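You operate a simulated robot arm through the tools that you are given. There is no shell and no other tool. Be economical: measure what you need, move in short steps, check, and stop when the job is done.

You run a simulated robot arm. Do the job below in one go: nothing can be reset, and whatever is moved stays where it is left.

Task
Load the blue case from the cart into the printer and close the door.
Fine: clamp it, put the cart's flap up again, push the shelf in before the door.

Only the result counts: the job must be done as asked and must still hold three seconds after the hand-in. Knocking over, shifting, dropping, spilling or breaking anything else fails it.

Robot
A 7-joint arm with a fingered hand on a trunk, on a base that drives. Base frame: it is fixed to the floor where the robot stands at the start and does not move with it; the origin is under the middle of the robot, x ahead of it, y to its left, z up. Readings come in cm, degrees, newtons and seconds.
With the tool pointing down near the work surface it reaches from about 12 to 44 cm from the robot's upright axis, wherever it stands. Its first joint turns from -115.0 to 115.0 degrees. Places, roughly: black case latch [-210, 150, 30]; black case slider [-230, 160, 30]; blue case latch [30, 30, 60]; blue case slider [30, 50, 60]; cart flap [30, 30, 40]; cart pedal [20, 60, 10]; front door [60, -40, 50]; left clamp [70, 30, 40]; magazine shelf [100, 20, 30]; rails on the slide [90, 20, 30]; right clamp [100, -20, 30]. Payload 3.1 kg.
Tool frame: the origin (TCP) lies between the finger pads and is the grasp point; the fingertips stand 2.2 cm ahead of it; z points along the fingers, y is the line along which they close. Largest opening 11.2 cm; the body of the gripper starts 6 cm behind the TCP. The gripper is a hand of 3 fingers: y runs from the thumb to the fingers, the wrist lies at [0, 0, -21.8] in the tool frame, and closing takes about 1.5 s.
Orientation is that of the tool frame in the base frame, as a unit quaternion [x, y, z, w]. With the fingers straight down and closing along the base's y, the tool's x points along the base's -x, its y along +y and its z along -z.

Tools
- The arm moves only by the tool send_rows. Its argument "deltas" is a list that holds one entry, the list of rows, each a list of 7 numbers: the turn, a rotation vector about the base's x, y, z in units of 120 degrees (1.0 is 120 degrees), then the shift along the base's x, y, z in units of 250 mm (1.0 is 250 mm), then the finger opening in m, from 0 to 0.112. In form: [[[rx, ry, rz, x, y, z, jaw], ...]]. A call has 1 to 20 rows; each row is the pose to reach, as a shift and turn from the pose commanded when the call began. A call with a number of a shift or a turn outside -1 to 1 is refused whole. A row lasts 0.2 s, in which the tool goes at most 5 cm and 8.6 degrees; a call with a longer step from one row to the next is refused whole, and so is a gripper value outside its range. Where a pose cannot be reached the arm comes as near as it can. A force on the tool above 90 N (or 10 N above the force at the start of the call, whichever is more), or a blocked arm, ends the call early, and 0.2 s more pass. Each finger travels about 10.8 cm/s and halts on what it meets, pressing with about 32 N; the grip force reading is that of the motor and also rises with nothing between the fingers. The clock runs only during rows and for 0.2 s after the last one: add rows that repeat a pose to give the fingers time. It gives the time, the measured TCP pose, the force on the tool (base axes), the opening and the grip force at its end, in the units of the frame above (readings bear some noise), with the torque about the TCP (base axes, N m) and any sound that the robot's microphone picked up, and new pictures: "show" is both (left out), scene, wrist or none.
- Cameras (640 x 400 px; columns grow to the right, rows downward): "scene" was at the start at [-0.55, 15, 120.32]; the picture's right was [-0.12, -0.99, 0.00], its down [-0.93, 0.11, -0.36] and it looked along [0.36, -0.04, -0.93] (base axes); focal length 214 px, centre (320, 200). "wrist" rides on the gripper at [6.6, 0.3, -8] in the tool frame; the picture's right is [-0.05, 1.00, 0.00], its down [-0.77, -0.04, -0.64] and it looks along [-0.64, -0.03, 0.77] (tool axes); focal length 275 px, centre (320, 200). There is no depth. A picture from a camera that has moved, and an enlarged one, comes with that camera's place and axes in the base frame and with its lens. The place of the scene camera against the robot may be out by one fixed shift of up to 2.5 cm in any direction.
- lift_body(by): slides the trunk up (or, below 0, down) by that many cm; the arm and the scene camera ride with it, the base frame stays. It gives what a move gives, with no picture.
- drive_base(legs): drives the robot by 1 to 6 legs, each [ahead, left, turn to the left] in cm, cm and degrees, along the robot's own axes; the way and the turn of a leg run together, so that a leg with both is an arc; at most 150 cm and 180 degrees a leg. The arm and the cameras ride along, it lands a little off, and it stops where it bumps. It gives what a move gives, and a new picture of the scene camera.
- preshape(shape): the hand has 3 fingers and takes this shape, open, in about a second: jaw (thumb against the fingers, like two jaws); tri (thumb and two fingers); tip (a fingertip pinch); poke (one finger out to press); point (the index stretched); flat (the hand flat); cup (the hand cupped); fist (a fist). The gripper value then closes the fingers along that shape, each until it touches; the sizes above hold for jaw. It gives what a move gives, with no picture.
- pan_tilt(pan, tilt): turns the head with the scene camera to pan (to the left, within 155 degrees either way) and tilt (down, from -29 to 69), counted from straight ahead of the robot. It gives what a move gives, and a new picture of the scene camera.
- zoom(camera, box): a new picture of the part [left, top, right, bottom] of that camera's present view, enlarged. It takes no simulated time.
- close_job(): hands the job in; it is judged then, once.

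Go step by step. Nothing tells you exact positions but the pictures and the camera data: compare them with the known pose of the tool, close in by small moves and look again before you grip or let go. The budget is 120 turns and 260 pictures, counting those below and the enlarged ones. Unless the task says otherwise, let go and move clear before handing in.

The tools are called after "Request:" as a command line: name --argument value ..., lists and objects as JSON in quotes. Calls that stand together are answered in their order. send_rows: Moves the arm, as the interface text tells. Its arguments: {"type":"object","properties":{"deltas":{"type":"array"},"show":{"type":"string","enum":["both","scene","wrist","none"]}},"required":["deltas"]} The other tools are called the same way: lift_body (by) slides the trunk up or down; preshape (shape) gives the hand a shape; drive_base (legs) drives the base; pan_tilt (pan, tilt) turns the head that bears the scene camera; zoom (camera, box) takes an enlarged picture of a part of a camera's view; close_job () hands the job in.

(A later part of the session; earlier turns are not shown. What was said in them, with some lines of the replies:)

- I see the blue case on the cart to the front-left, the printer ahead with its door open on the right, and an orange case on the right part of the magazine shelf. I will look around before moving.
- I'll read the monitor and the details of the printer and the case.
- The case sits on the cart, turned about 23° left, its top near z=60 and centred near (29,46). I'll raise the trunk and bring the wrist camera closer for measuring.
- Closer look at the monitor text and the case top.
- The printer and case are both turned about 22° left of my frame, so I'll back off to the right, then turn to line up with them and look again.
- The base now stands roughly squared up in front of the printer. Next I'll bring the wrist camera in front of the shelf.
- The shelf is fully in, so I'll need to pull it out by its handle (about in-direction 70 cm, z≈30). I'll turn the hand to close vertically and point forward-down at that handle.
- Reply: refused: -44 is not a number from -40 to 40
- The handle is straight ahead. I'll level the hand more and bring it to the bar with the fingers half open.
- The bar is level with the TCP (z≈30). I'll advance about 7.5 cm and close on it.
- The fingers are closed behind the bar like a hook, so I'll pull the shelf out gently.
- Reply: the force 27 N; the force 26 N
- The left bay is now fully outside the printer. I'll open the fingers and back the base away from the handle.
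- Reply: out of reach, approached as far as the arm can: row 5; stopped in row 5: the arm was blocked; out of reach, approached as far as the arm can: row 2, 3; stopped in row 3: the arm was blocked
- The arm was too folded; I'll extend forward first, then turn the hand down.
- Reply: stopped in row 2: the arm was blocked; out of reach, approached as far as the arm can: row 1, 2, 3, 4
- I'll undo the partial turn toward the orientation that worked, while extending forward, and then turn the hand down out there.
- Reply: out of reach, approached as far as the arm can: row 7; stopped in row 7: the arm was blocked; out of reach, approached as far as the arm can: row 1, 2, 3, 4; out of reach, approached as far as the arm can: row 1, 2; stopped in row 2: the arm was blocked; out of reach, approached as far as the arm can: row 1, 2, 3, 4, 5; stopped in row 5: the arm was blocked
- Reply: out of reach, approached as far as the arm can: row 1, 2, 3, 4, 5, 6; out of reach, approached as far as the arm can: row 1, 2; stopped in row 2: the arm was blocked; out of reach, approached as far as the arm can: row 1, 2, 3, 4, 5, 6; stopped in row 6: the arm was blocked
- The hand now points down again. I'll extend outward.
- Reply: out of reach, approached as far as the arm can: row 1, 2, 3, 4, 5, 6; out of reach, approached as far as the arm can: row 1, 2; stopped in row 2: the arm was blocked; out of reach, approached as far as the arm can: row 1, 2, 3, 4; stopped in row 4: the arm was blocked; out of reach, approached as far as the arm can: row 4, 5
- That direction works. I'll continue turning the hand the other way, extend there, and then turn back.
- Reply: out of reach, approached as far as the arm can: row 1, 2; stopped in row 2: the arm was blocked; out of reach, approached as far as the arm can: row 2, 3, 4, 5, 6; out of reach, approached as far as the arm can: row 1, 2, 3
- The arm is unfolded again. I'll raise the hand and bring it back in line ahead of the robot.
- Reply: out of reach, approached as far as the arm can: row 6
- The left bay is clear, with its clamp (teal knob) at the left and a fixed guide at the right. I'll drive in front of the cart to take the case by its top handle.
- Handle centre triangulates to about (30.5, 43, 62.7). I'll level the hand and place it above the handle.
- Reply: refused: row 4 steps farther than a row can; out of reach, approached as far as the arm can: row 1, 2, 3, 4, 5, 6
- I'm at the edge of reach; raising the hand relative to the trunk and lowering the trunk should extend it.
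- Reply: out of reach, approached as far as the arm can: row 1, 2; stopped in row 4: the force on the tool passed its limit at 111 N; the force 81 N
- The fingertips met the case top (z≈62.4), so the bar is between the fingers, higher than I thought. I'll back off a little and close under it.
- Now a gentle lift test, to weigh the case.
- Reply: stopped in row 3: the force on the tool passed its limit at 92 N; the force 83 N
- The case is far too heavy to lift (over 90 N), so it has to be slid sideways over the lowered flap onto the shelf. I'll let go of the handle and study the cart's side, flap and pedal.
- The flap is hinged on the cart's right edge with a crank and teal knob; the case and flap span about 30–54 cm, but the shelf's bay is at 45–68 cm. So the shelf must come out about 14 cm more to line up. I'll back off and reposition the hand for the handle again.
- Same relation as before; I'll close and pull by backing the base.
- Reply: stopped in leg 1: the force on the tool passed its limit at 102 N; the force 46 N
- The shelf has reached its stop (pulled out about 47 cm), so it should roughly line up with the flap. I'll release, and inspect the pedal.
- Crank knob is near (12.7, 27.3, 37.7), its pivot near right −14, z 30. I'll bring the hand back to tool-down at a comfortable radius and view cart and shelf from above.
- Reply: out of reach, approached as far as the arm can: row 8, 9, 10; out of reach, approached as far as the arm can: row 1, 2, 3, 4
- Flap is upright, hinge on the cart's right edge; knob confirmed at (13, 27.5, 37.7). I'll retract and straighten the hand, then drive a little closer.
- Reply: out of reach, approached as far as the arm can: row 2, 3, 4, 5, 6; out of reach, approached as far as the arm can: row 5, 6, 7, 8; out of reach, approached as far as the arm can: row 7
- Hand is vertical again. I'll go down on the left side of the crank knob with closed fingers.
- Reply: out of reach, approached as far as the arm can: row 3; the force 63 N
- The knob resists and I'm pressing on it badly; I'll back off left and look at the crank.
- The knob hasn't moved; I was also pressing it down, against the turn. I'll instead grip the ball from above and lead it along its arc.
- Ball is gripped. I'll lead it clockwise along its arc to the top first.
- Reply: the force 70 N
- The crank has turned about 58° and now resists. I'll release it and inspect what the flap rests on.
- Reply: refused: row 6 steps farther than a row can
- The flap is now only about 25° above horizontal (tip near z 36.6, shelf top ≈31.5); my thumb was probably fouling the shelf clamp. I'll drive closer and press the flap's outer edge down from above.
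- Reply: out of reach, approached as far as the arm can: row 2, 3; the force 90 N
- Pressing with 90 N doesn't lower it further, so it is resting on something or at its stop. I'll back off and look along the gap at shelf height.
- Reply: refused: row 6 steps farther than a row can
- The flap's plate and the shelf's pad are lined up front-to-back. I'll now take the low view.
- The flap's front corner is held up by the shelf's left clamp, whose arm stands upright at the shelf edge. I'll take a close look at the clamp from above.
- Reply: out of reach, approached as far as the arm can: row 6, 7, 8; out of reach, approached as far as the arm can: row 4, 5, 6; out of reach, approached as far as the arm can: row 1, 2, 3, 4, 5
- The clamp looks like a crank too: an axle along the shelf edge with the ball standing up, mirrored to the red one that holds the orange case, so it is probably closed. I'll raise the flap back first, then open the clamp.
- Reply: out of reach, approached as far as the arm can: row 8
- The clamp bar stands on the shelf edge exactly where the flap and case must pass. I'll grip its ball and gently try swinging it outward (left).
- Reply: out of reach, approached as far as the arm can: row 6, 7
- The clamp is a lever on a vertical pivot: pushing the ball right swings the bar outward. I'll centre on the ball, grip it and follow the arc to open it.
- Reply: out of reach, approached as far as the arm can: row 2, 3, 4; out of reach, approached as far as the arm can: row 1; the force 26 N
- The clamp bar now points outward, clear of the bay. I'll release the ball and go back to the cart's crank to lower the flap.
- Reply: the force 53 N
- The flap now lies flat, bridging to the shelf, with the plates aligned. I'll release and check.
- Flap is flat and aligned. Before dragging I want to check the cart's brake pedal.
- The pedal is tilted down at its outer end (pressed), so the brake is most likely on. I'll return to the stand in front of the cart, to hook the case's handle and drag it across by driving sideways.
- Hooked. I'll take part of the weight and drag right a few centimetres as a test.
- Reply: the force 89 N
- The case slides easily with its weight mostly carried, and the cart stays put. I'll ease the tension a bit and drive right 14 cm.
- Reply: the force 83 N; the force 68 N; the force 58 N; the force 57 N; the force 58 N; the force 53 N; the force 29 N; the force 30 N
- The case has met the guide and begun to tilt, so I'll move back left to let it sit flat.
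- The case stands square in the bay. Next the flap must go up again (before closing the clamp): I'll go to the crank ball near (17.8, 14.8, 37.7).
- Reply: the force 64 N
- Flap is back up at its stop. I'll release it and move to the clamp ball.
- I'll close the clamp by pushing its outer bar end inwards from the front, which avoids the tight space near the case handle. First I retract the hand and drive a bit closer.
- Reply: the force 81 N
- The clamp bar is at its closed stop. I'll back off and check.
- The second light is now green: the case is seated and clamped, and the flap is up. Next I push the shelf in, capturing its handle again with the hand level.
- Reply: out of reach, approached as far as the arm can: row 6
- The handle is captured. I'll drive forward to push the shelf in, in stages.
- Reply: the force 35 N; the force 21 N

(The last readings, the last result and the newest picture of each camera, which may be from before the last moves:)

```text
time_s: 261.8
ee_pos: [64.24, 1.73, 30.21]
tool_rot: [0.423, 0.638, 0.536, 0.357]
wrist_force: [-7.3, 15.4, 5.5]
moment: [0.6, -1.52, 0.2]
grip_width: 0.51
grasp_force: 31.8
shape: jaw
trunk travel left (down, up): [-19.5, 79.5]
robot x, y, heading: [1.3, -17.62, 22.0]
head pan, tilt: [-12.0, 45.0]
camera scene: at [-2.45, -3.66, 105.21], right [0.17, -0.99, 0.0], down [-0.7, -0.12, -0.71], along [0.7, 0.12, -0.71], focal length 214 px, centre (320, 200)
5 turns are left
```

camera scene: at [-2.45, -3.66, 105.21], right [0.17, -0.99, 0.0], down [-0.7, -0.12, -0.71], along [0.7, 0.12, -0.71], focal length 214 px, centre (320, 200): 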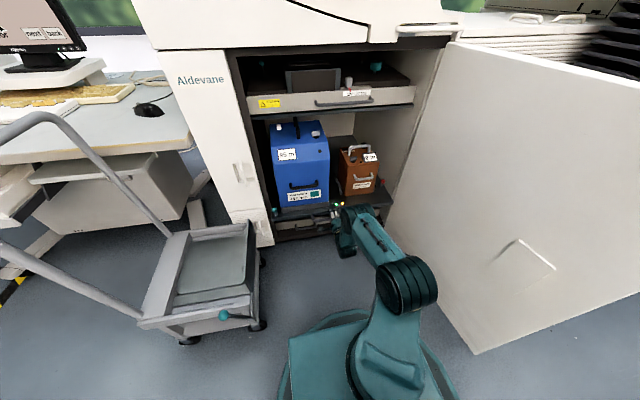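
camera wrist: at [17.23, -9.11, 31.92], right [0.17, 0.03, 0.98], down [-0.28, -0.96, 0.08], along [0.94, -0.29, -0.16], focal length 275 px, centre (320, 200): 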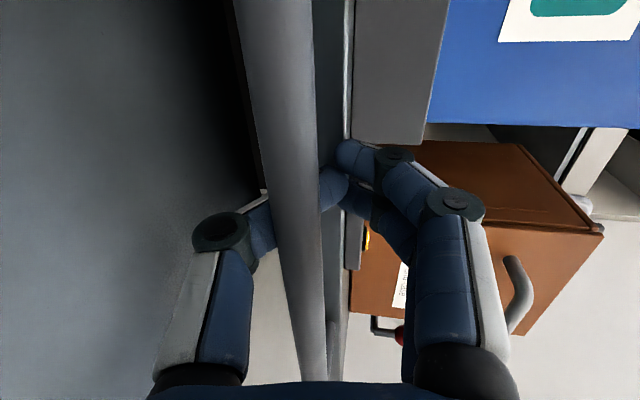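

Only a few turns remain, so I'll batch: finish the push until it stops, let go, back well away, and look at the door.

Request:
drive_base --legs '[[12, 0, 0]]'

Request:
send_rows --deltas '[[[0, 0, 0, 0, 0, 0, 0.03], [0, 0, 0, 0, 0, 0, 0.06], [0, 0, 0, 0, 0, 0, 0.08], [0, 0, 0, 0, 0, 0, 0.08]]]' --show "none"

Request:
drive_base --legs '[[-75, 0, 0]]'

Request:
send_rows --deltas '[[[0, 0, 0, 0, 0, 0, 0.04], [0, 0, 0, 0, 0, 0, 0.0], [0, 0, 0, 0, 0, 0, 0.0], [0, 0, 0, 0, 0, 0, 0.0]]]' --show "none"

Request:
pan_tilt --pan -10 --tilt 30

Request:
zoom --camera "scene" --box '[220, 130, 420, 280]'

Request:
pan_tilt --pan -50 --tilt 45

```text
time_s: 263.0
ee_pos: [75.44, 5.93, 30.49]
tool_rot: [0.424, 0.635, 0.535, 0.361]
wrist_force: [-38.4, -15.8, 18.4]
moment: [0.52, -1.22, 0.0]
grip_width: 0.6
grasp_force: 31.5
shape: jaw
trunk travel left (down, up): [-19.5, 79.5]
robot x, y, heading: [11.84, -12.93, 21.7]
head pan, tilt: [-12.0, 45.0]
camera scene: at [8.45, 0.63, 105.22], right [0.17, -0.99, 0.0], down [-0.69, -0.12, -0.71], along [0.7, 0.12, -0.7], focal length 214 px, centre (320, 200)
```

scene: 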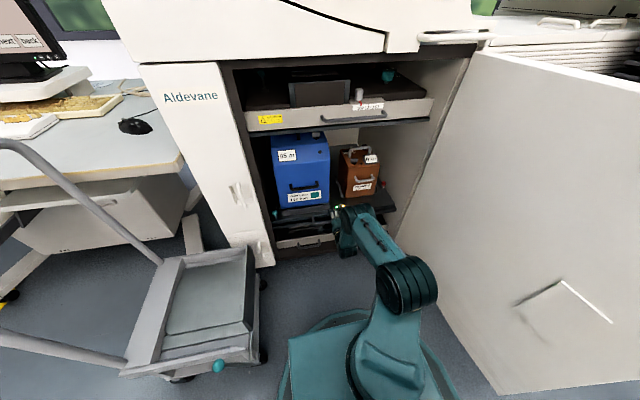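

```text
time_s: 264.0
ee_pos: [75.49, 5.94, 30.87]
tool_rot: [0.422, 0.633, 0.538, 0.362]
wrist_force: [-11.6, -4.4, 39.9]
moment: [0.07, -0.19, -0.01]
grip_width: 4.74
grasp_force: 0.1
shape: jaw
trunk travel left (down, up): [-19.5, 79.5]
robot x, y, heading: [12.13, -13.13, 21.7]
head pan, tilt: [-12.0, 45.0]
```

```text
time_s: 268.1
ee_pos: [5.52, -21.25, 30.13]
tool_rot: [0.418, 0.642, 0.537, 0.354]
wrist_force: [-0.4, 0.0, 0.7]
moment: [0.02, 0.0, 0.02]
grip_width: 7.99
grasp_force: 0.0
shape: jaw
trunk travel left (down, up): [-19.5, 79.5]
robot x, y, heading: [-57.5, -41.6, 22.9]
head pan, tilt: [-12.0, 45.0]
camera scene: at [-60.9, -27.72, 105.21], right [0.19, -0.98, 0.0], down [-0.69, -0.13, -0.71], along [0.69, 0.13, -0.71], focal length 214 px, centre (320, 200)
```

scene: 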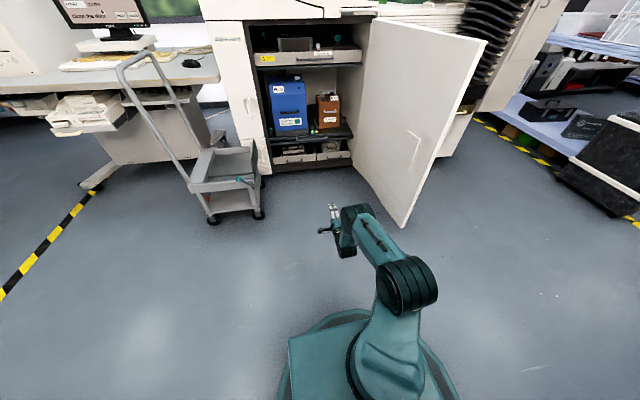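

```text
time_s: 269.1
ee_pos: [5.62, -21.26, 30.19]
tool_rot: [0.418, 0.642, 0.537, 0.353]
wrist_force: [0.5, -0.3, 0.1]
moment: [0.03, -0.03, -0.02]
grip_width: 0.0
grasp_force: 31.8
shape: jaw
trunk travel left (down, up): [-19.5, 79.5]
robot x, y, heading: [-57.31, -41.7, 22.7]
head pan, tilt: [-12.0, 45.0]
```

```text
time_s: 269.8
ee_pos: [5.53, -21.18, 30.05]
tool_rot: [0.418, 0.642, 0.536, 0.353]
wrist_force: [-0.2, 0.3, 0.8]
moment: [0.03, 0.01, -0.04]
grip_width: 0.01
grasp_force: 32.7
shape: jaw
trunk travel left (down, up): [-19.5, 79.5]
robot x, y, heading: [-57.16, -41.29, 22.8]
head pan, tilt: [-10.0, 30.0]
camera scene: at [-60.07, -27.24, 107.46], right [0.22, -0.97, 0.0], down [-0.49, -0.11, -0.87], along [0.84, 0.19, -0.5], focal length 214 px, centre (320, 200)
```

scene: 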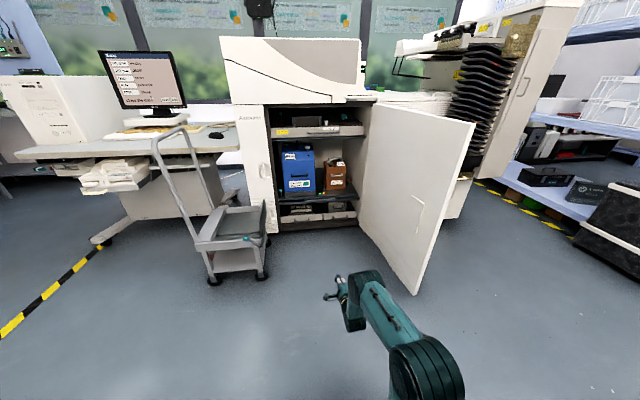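

```text
2.67 times, centred on (320, 205) of scene
camera zoom: at [-60.07, -27.24, 107.46], right [0.22, -0.97, 0.0], down [-0.49, -0.11, -0.87], along [0.84, 0.19, -0.5], focal length 572 px, centre (320, 187)
```

zoom: 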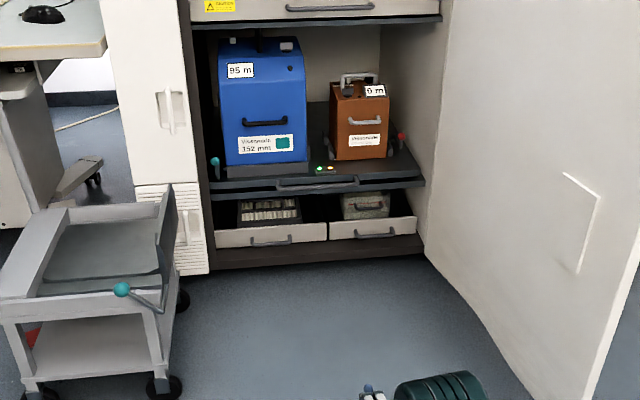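

```text
time_s: 270.9
ee_pos: [5.62, -21.28, 30.13]
tool_rot: [0.418, 0.642, 0.537, 0.353]
wrist_force: [-0.3, 0.1, -0.6]
moment: [0.01, -0.01, 0.04]
grip_width: 0.01
grasp_force: 31.7
shape: jaw
trunk travel left (down, up): [-19.5, 79.5]
robot x, y, heading: [-57.35, -41.61, 22.7]
head pan, tilt: [-50.0, 45.0]
camera scene: at [-61.65, -32.95, 105.21], right [-0.46, -0.89, 0.0], down [-0.63, 0.32, -0.71], along [0.63, -0.32, -0.71], focal length 214 px, centre (320, 200)
4 turns are left
```

scene: 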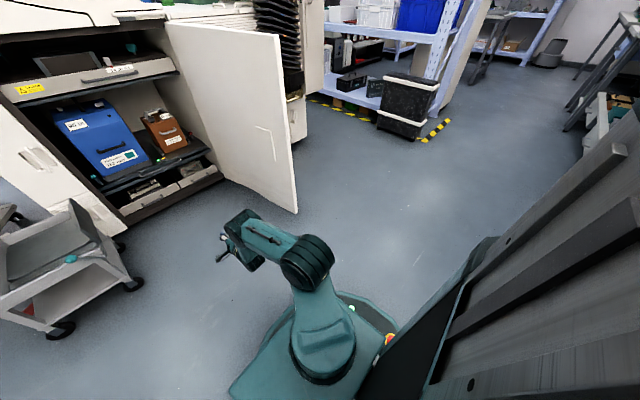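

The shelf is in (it took a 40 N stop), green light still on. Now I go around the door's free edge to its outer side with the hand pointing forward.

Request:
drive_base --legs '[[-7, 0, -0.6], [0, -56, 0], [27, 0, 0]]'

Request:
pan_tilt --pan 5 --tilt 45

Request:
send_rows --deltas '[[[0, 0, 0, 0, 0, 0, 0.0]]]' --show "wrist"

```text
time_s: 276.2
ee_pos: [45.56, -65.59, 30.13]
tool_rot: [0.421, 0.64, 0.535, 0.356]
wrist_force: [0.2, -0.7, -0.1]
moment: [0.0, -0.01, -0.01]
grip_width: 0.01
grasp_force: 32.2
shape: jaw
trunk travel left (down, up): [-19.5, 79.5]
robot x, y, heading: [-17.58, -84.87, 22.3]
head pan, tilt: [-50.0, 45.0]
camera scene: at [-21.74, -76.72, 105.21], right [-0.46, -0.89, 0.0], down [-0.63, 0.33, -0.71], along [0.63, -0.33, -0.71], focal length 214 px, centre (320, 200)
```

scene: 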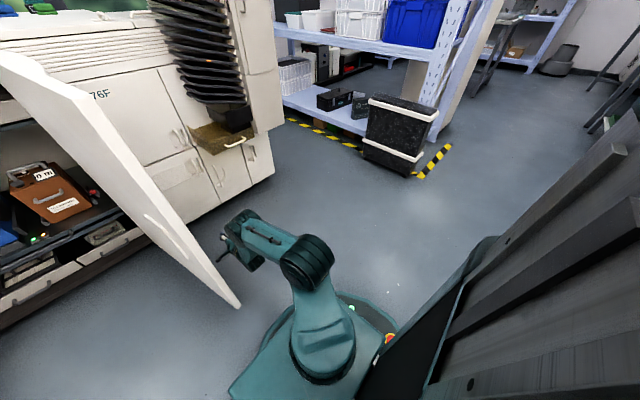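

```text
time_s: 277.5
ee_pos: [45.67, -65.48, 30.0]
tool_rot: [0.421, 0.64, 0.536, 0.356]
wrist_force: [0.3, 0.1, 0.1]
moment: [-0.01, 0.05, 0.0]
grip_width: 0.0
grasp_force: 32.1
shape: jaw
trunk travel left (down, up): [-19.5, 79.5]
robot x, y, heading: [-17.94, -85.01, 22.3]
head pan, tilt: [5.0, 45.0]
camera scene: at [-21.71, -69.21, 105.21], right [0.46, -0.89, 0.0], down [-0.63, -0.32, -0.71], along [0.63, 0.32, -0.71], focal length 214 px, centre (320, 200)
```

scene: 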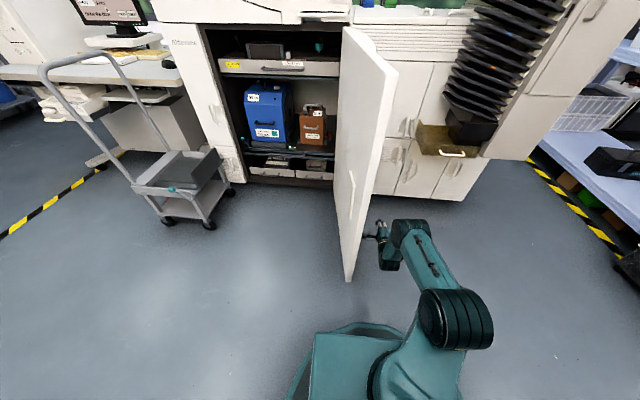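

```text
time_s: 277.9
ee_pos: [45.64, -65.42, 30.12]
tool_rot: [0.422, 0.64, 0.535, 0.356]
wrist_force: [0.0, -0.9, 0.4]
moment: [-0.02, 0.0, 0.01]
grip_width: 0.02
grasp_force: 32.4
shape: jaw
trunk travel left (down, up): [-19.5, 79.5]
robot x, y, heading: [-17.68, -84.91, 22.3]
head pan, tilt: [5.0, 45.0]
camera wrist: at [35.7, -62.68, 31.82], right [0.18, 0.03, 0.98], down [-0.28, -0.96, 0.08], along [0.94, -0.29, -0.16], focal length 275 px, centre (320, 200)
3 turns are left
```

wrist: 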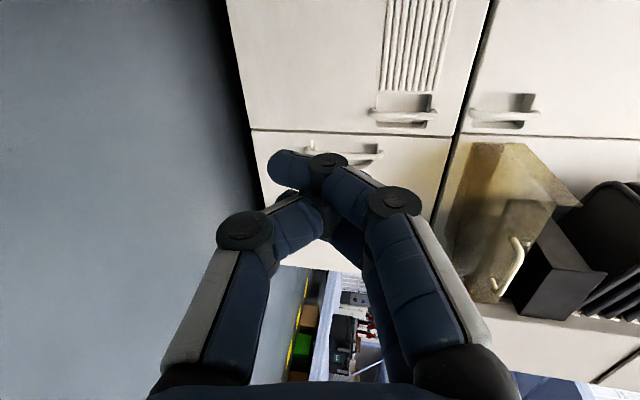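

I'm on the door's outer side. Now I sweep it closed along its arc with the base, then press it the last bit.

Request:
drive_base --legs '[[2.5, 13.3, 0], [0, 12.4, 0], [3.1, 12, 0], [8.8, 13.9, 0], [13, 10.1, 0], [15, 5.1, 0]]'

Request:
drive_base --legs '[[5, 0, 0]]'

Request:
pan_tilt --pan -5 --tilt 35

Request:
send_rows --deltas '[[[0, 0, 0, 0, 0, 0, 0.0]]]' --show "wrist"

```text
time_s: 284.0
ee_pos: [58.77, 12.76, 30.13]
tool_rot: [0.418, 0.642, 0.537, 0.353]
wrist_force: [-0.2, 0.5, 0.0]
moment: [0.0, -0.01, 0.0]
grip_width: 0.0
grasp_force: 32.1
shape: jaw
trunk travel left (down, up): [-19.5, 79.5]
robot x, y, heading: [-4.35, -7.49, 22.7]
head pan, tilt: [5.0, 45.0]
camera scene: at [-8.48, 8.6, 105.21], right [0.47, -0.88, 0.0], down [-0.63, -0.33, -0.71], along [0.63, 0.33, -0.71], focal length 214 px, centre (320, 200)
```

scene: 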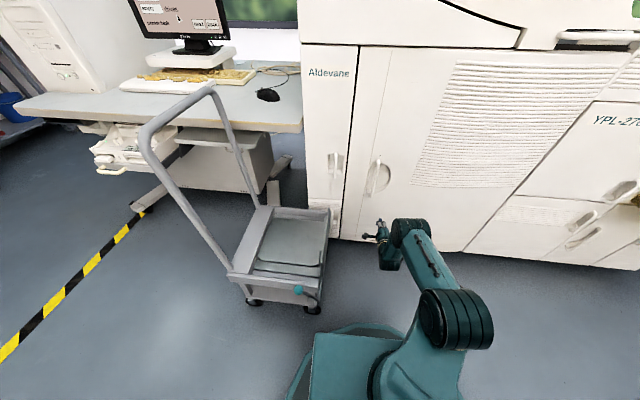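

```text
time_s: 284.9
ee_pos: [63.23, 14.68, 30.08]
tool_rot: [0.419, 0.643, 0.535, 0.352]
wrist_force: [-18.7, -5.8, -7.9]
moment: [0.15, -0.28, -0.08]
grip_width: 0.0
grasp_force: 31.6
shape: jaw
trunk travel left (down, up): [-19.5, 79.5]
robot x, y, heading: [0.12, -5.34, 22.9]
head pan, tilt: [5.0, 45.0]
camera scene: at [-3.98, 10.49, 105.2], right [0.47, -0.89, 0.0], down [-0.63, -0.33, -0.71], along [0.63, 0.33, -0.71], focal length 214 px, centre (320, 200)
```

scene: 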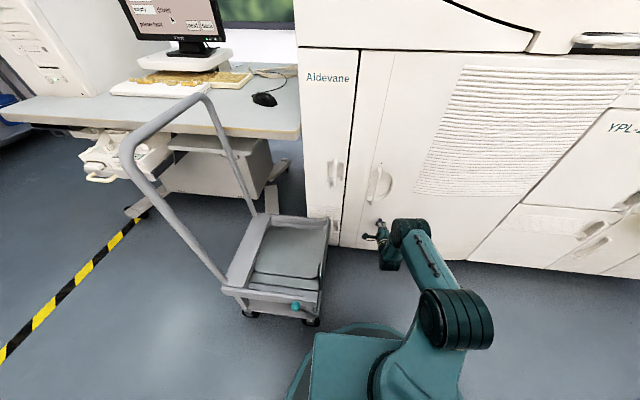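

```text
time_s: 285.6
ee_pos: [63.12, 14.5, 29.9]
tool_rot: [0.419, 0.643, 0.535, 0.353]
wrist_force: [-8.6, -3.2, -1.4]
moment: [0.06, -0.18, -0.02]
grip_width: 0.0
grasp_force: 31.6
shape: jaw
trunk travel left (down, up): [-19.5, 79.5]
robot x, y, heading: [0.29, -5.71, 22.5]
head pan, tilt: [-5.0, 35.0]
camera scene: at [-2.85, 9.38, 106.69], right [0.31, -0.95, 0.0], down [-0.55, -0.18, -0.82], along [0.78, 0.25, -0.57], focal length 214 px, centre (320, 200)
```

scene: 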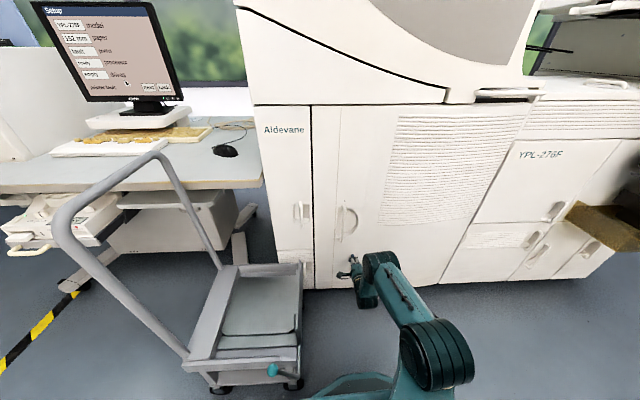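

```text
time_s: 286.0
ee_pos: [63.17, 14.49, 29.85]
tool_rot: [0.42, 0.643, 0.535, 0.353]
wrist_force: [-11.4, -4.2, -2.1]
moment: [0.07, -0.18, -0.03]
grip_width: 0.02
grasp_force: 32.0
shape: jaw
trunk travel left (down, up): [-19.5, 79.5]
robot x, y, heading: [0.3, -5.47, 22.8]
head pan, tilt: [-5.0, 35.0]
camera wrist: at [53.25, 17.39, 31.69], right [0.18, 0.03, 0.98], down [-0.27, -0.96, 0.08], along [0.95, -0.28, -0.16], focal length 275 px, centre (320, 200)
2 turns are left
```

wrist: 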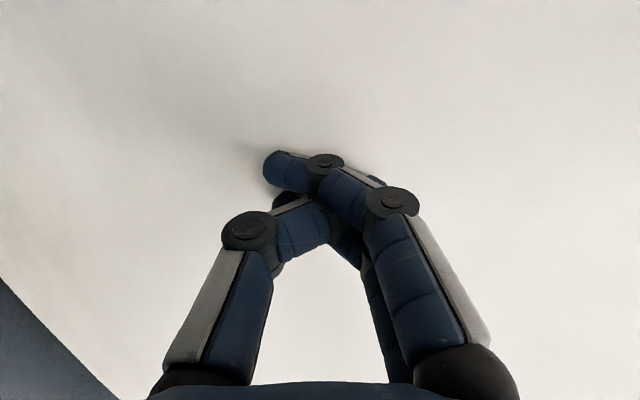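

The door is shut and the monitor already shows "152 mm" for the paper. I'll give one last light press, back away, and check.

Request:
drive_base --legs '[[1.5, 0, 0]]'

Request:
drive_base --legs '[[-20, 0, 0]]'

Request:
pan_tilt --pan 5 --tilt 25

Request:
zoom --camera "scene" --box '[120, 60, 280, 200]'

Request:
zoom --camera "scene" --box '[220, 130, 480, 330]'

```text
time_s: 286.8
ee_pos: [63.92, 15.0, 29.41]
tool_rot: [0.421, 0.648, 0.529, 0.35]
wrist_force: [-75.7, -25.9, -13.9]
moment: [0.34, -0.92, -0.4]
grip_width: 0.0
grasp_force: 32.2
shape: jaw
trunk travel left (down, up): [-19.5, 79.5]
robot x, y, heading: [2.12, -5.13, 22.7]
head pan, tilt: [-5.0, 35.0]
camera scene: at [-1.63, 9.89, 106.68], right [0.3, -0.95, 0.0], down [-0.55, -0.17, -0.82], along [0.78, 0.25, -0.57], focal length 214 px, centre (320, 200)
```

scene: 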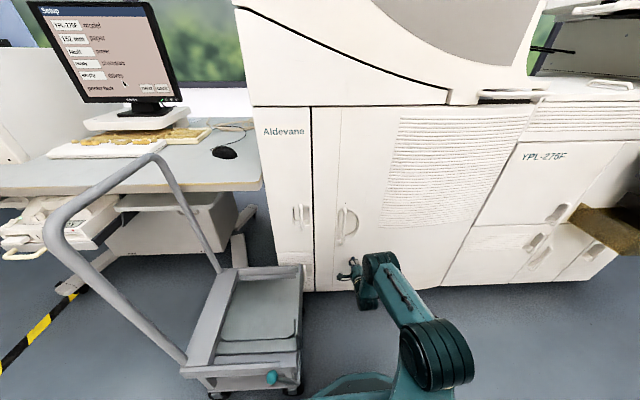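

```text
time_s: 288.4
ee_pos: [45.88, 7.46, 29.38]
tool_rot: [0.421, 0.649, 0.529, 0.349]
wrist_force: [0.4, -0.1, -0.6]
moment: [0.0, 0.02, 0.01]
grip_width: 0.0
grasp_force: 31.9
shape: jaw
trunk travel left (down, up): [-19.5, 79.5]
robot x, y, heading: [-16.51, -12.48, 23.0]
head pan, tilt: [-5.0, 35.0]
camera scene: at [-19.58, 2.35, 106.69], right [0.31, -0.95, 0.0], down [-0.55, -0.18, -0.82], along [0.78, 0.25, -0.57], focal length 214 px, centre (320, 200)
```

scene: 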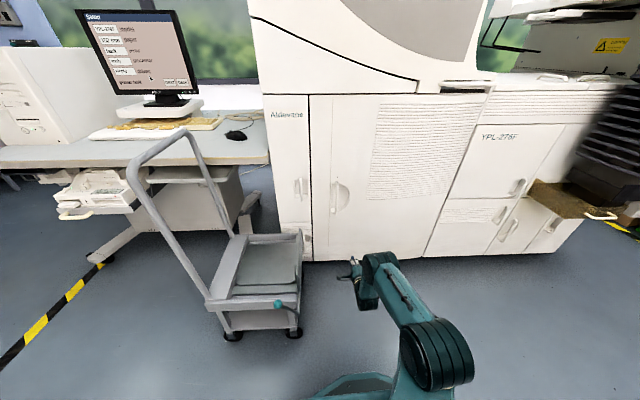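

```text
time_s: 289.1
ee_pos: [46.1, 7.57, 29.33]
tool_rot: [0.42, 0.649, 0.529, 0.349]
wrist_force: [-0.2, -0.1, 0.0]
moment: [0.0, -0.01, 0.0]
grip_width: 0.0
grasp_force: 32.1
shape: jaw
trunk travel left (down, up): [-19.5, 79.5]
robot x, y, heading: [-16.28, -12.82, 22.9]
head pan, tilt: [5.0, 25.0]
camera scene: at [-19.82, 3.94, 108.26], right [0.47, -0.88, 0.0], down [-0.37, -0.2, -0.91], along [0.8, 0.42, -0.42], focal length 214 px, centre (320, 200)
```

scene: 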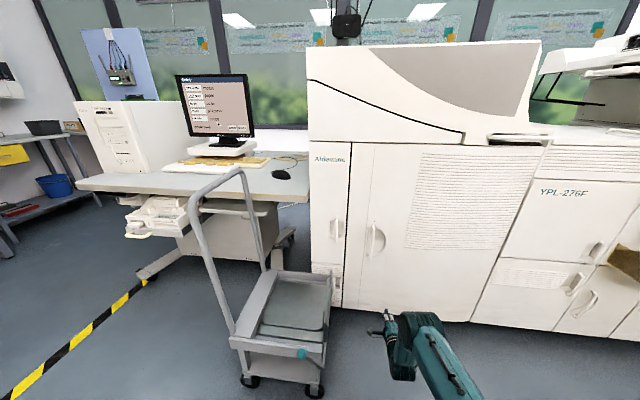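

```text
2.86 times, centred on (200, 130) of scene
camera zoom: at [-19.82, 3.94, 108.26], right [0.47, -0.88, 0.0], down [-0.37, -0.2, -0.91], along [0.8, 0.42, -0.42], focal length 613 px, centre (663, 400)
```

zoom: 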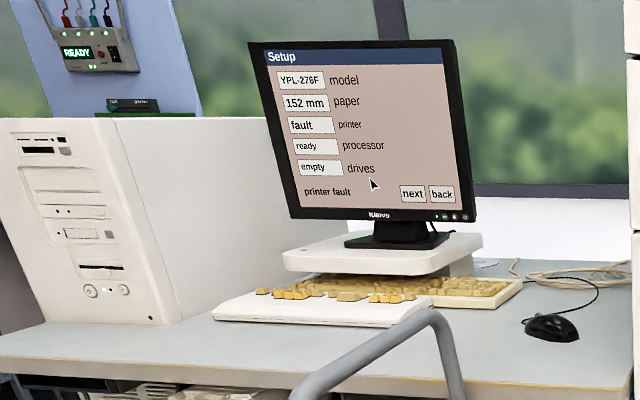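

```text
2.00 times, centred on (350, 230) of scene
camera zoom: at [-19.82, 3.94, 108.26], right [0.47, -0.88, 0.0], down [-0.37, -0.2, -0.91], along [0.8, 0.42, -0.42], focal length 429 px, centre (260, 140)
1 turns are left
```

zoom: 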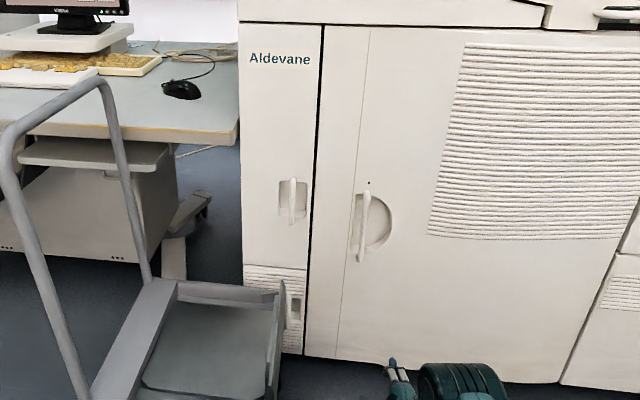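

The blue case is in the printer and clamped, the cart's flap is up, the shelf is pushed in and the door is closed; the monitor now shows 152 mm paper, but still reads "printer fault", as the printer field did at the start.

Request:
close_job

```text
The job is handed in.
```

The blue case is loaded and clamped in the printer, the cart's flap is up again, the shelf was pushed in, and then the door was closed.

- **Case:** It was too heavy to lift, so I slid it across on the lowered flap. The shelf's second light turned green once the clamp was closed.
- **Cart:** It did not appear to move while I dragged the case off it, and I left the pedal alone.
- **Printer status:** The monitor now shows "152 mm" paper. Its printer field still says "fault", as it did at the start. The bottom line changed from "close the door" to "printer fault". I didn't look into what causes the fault.
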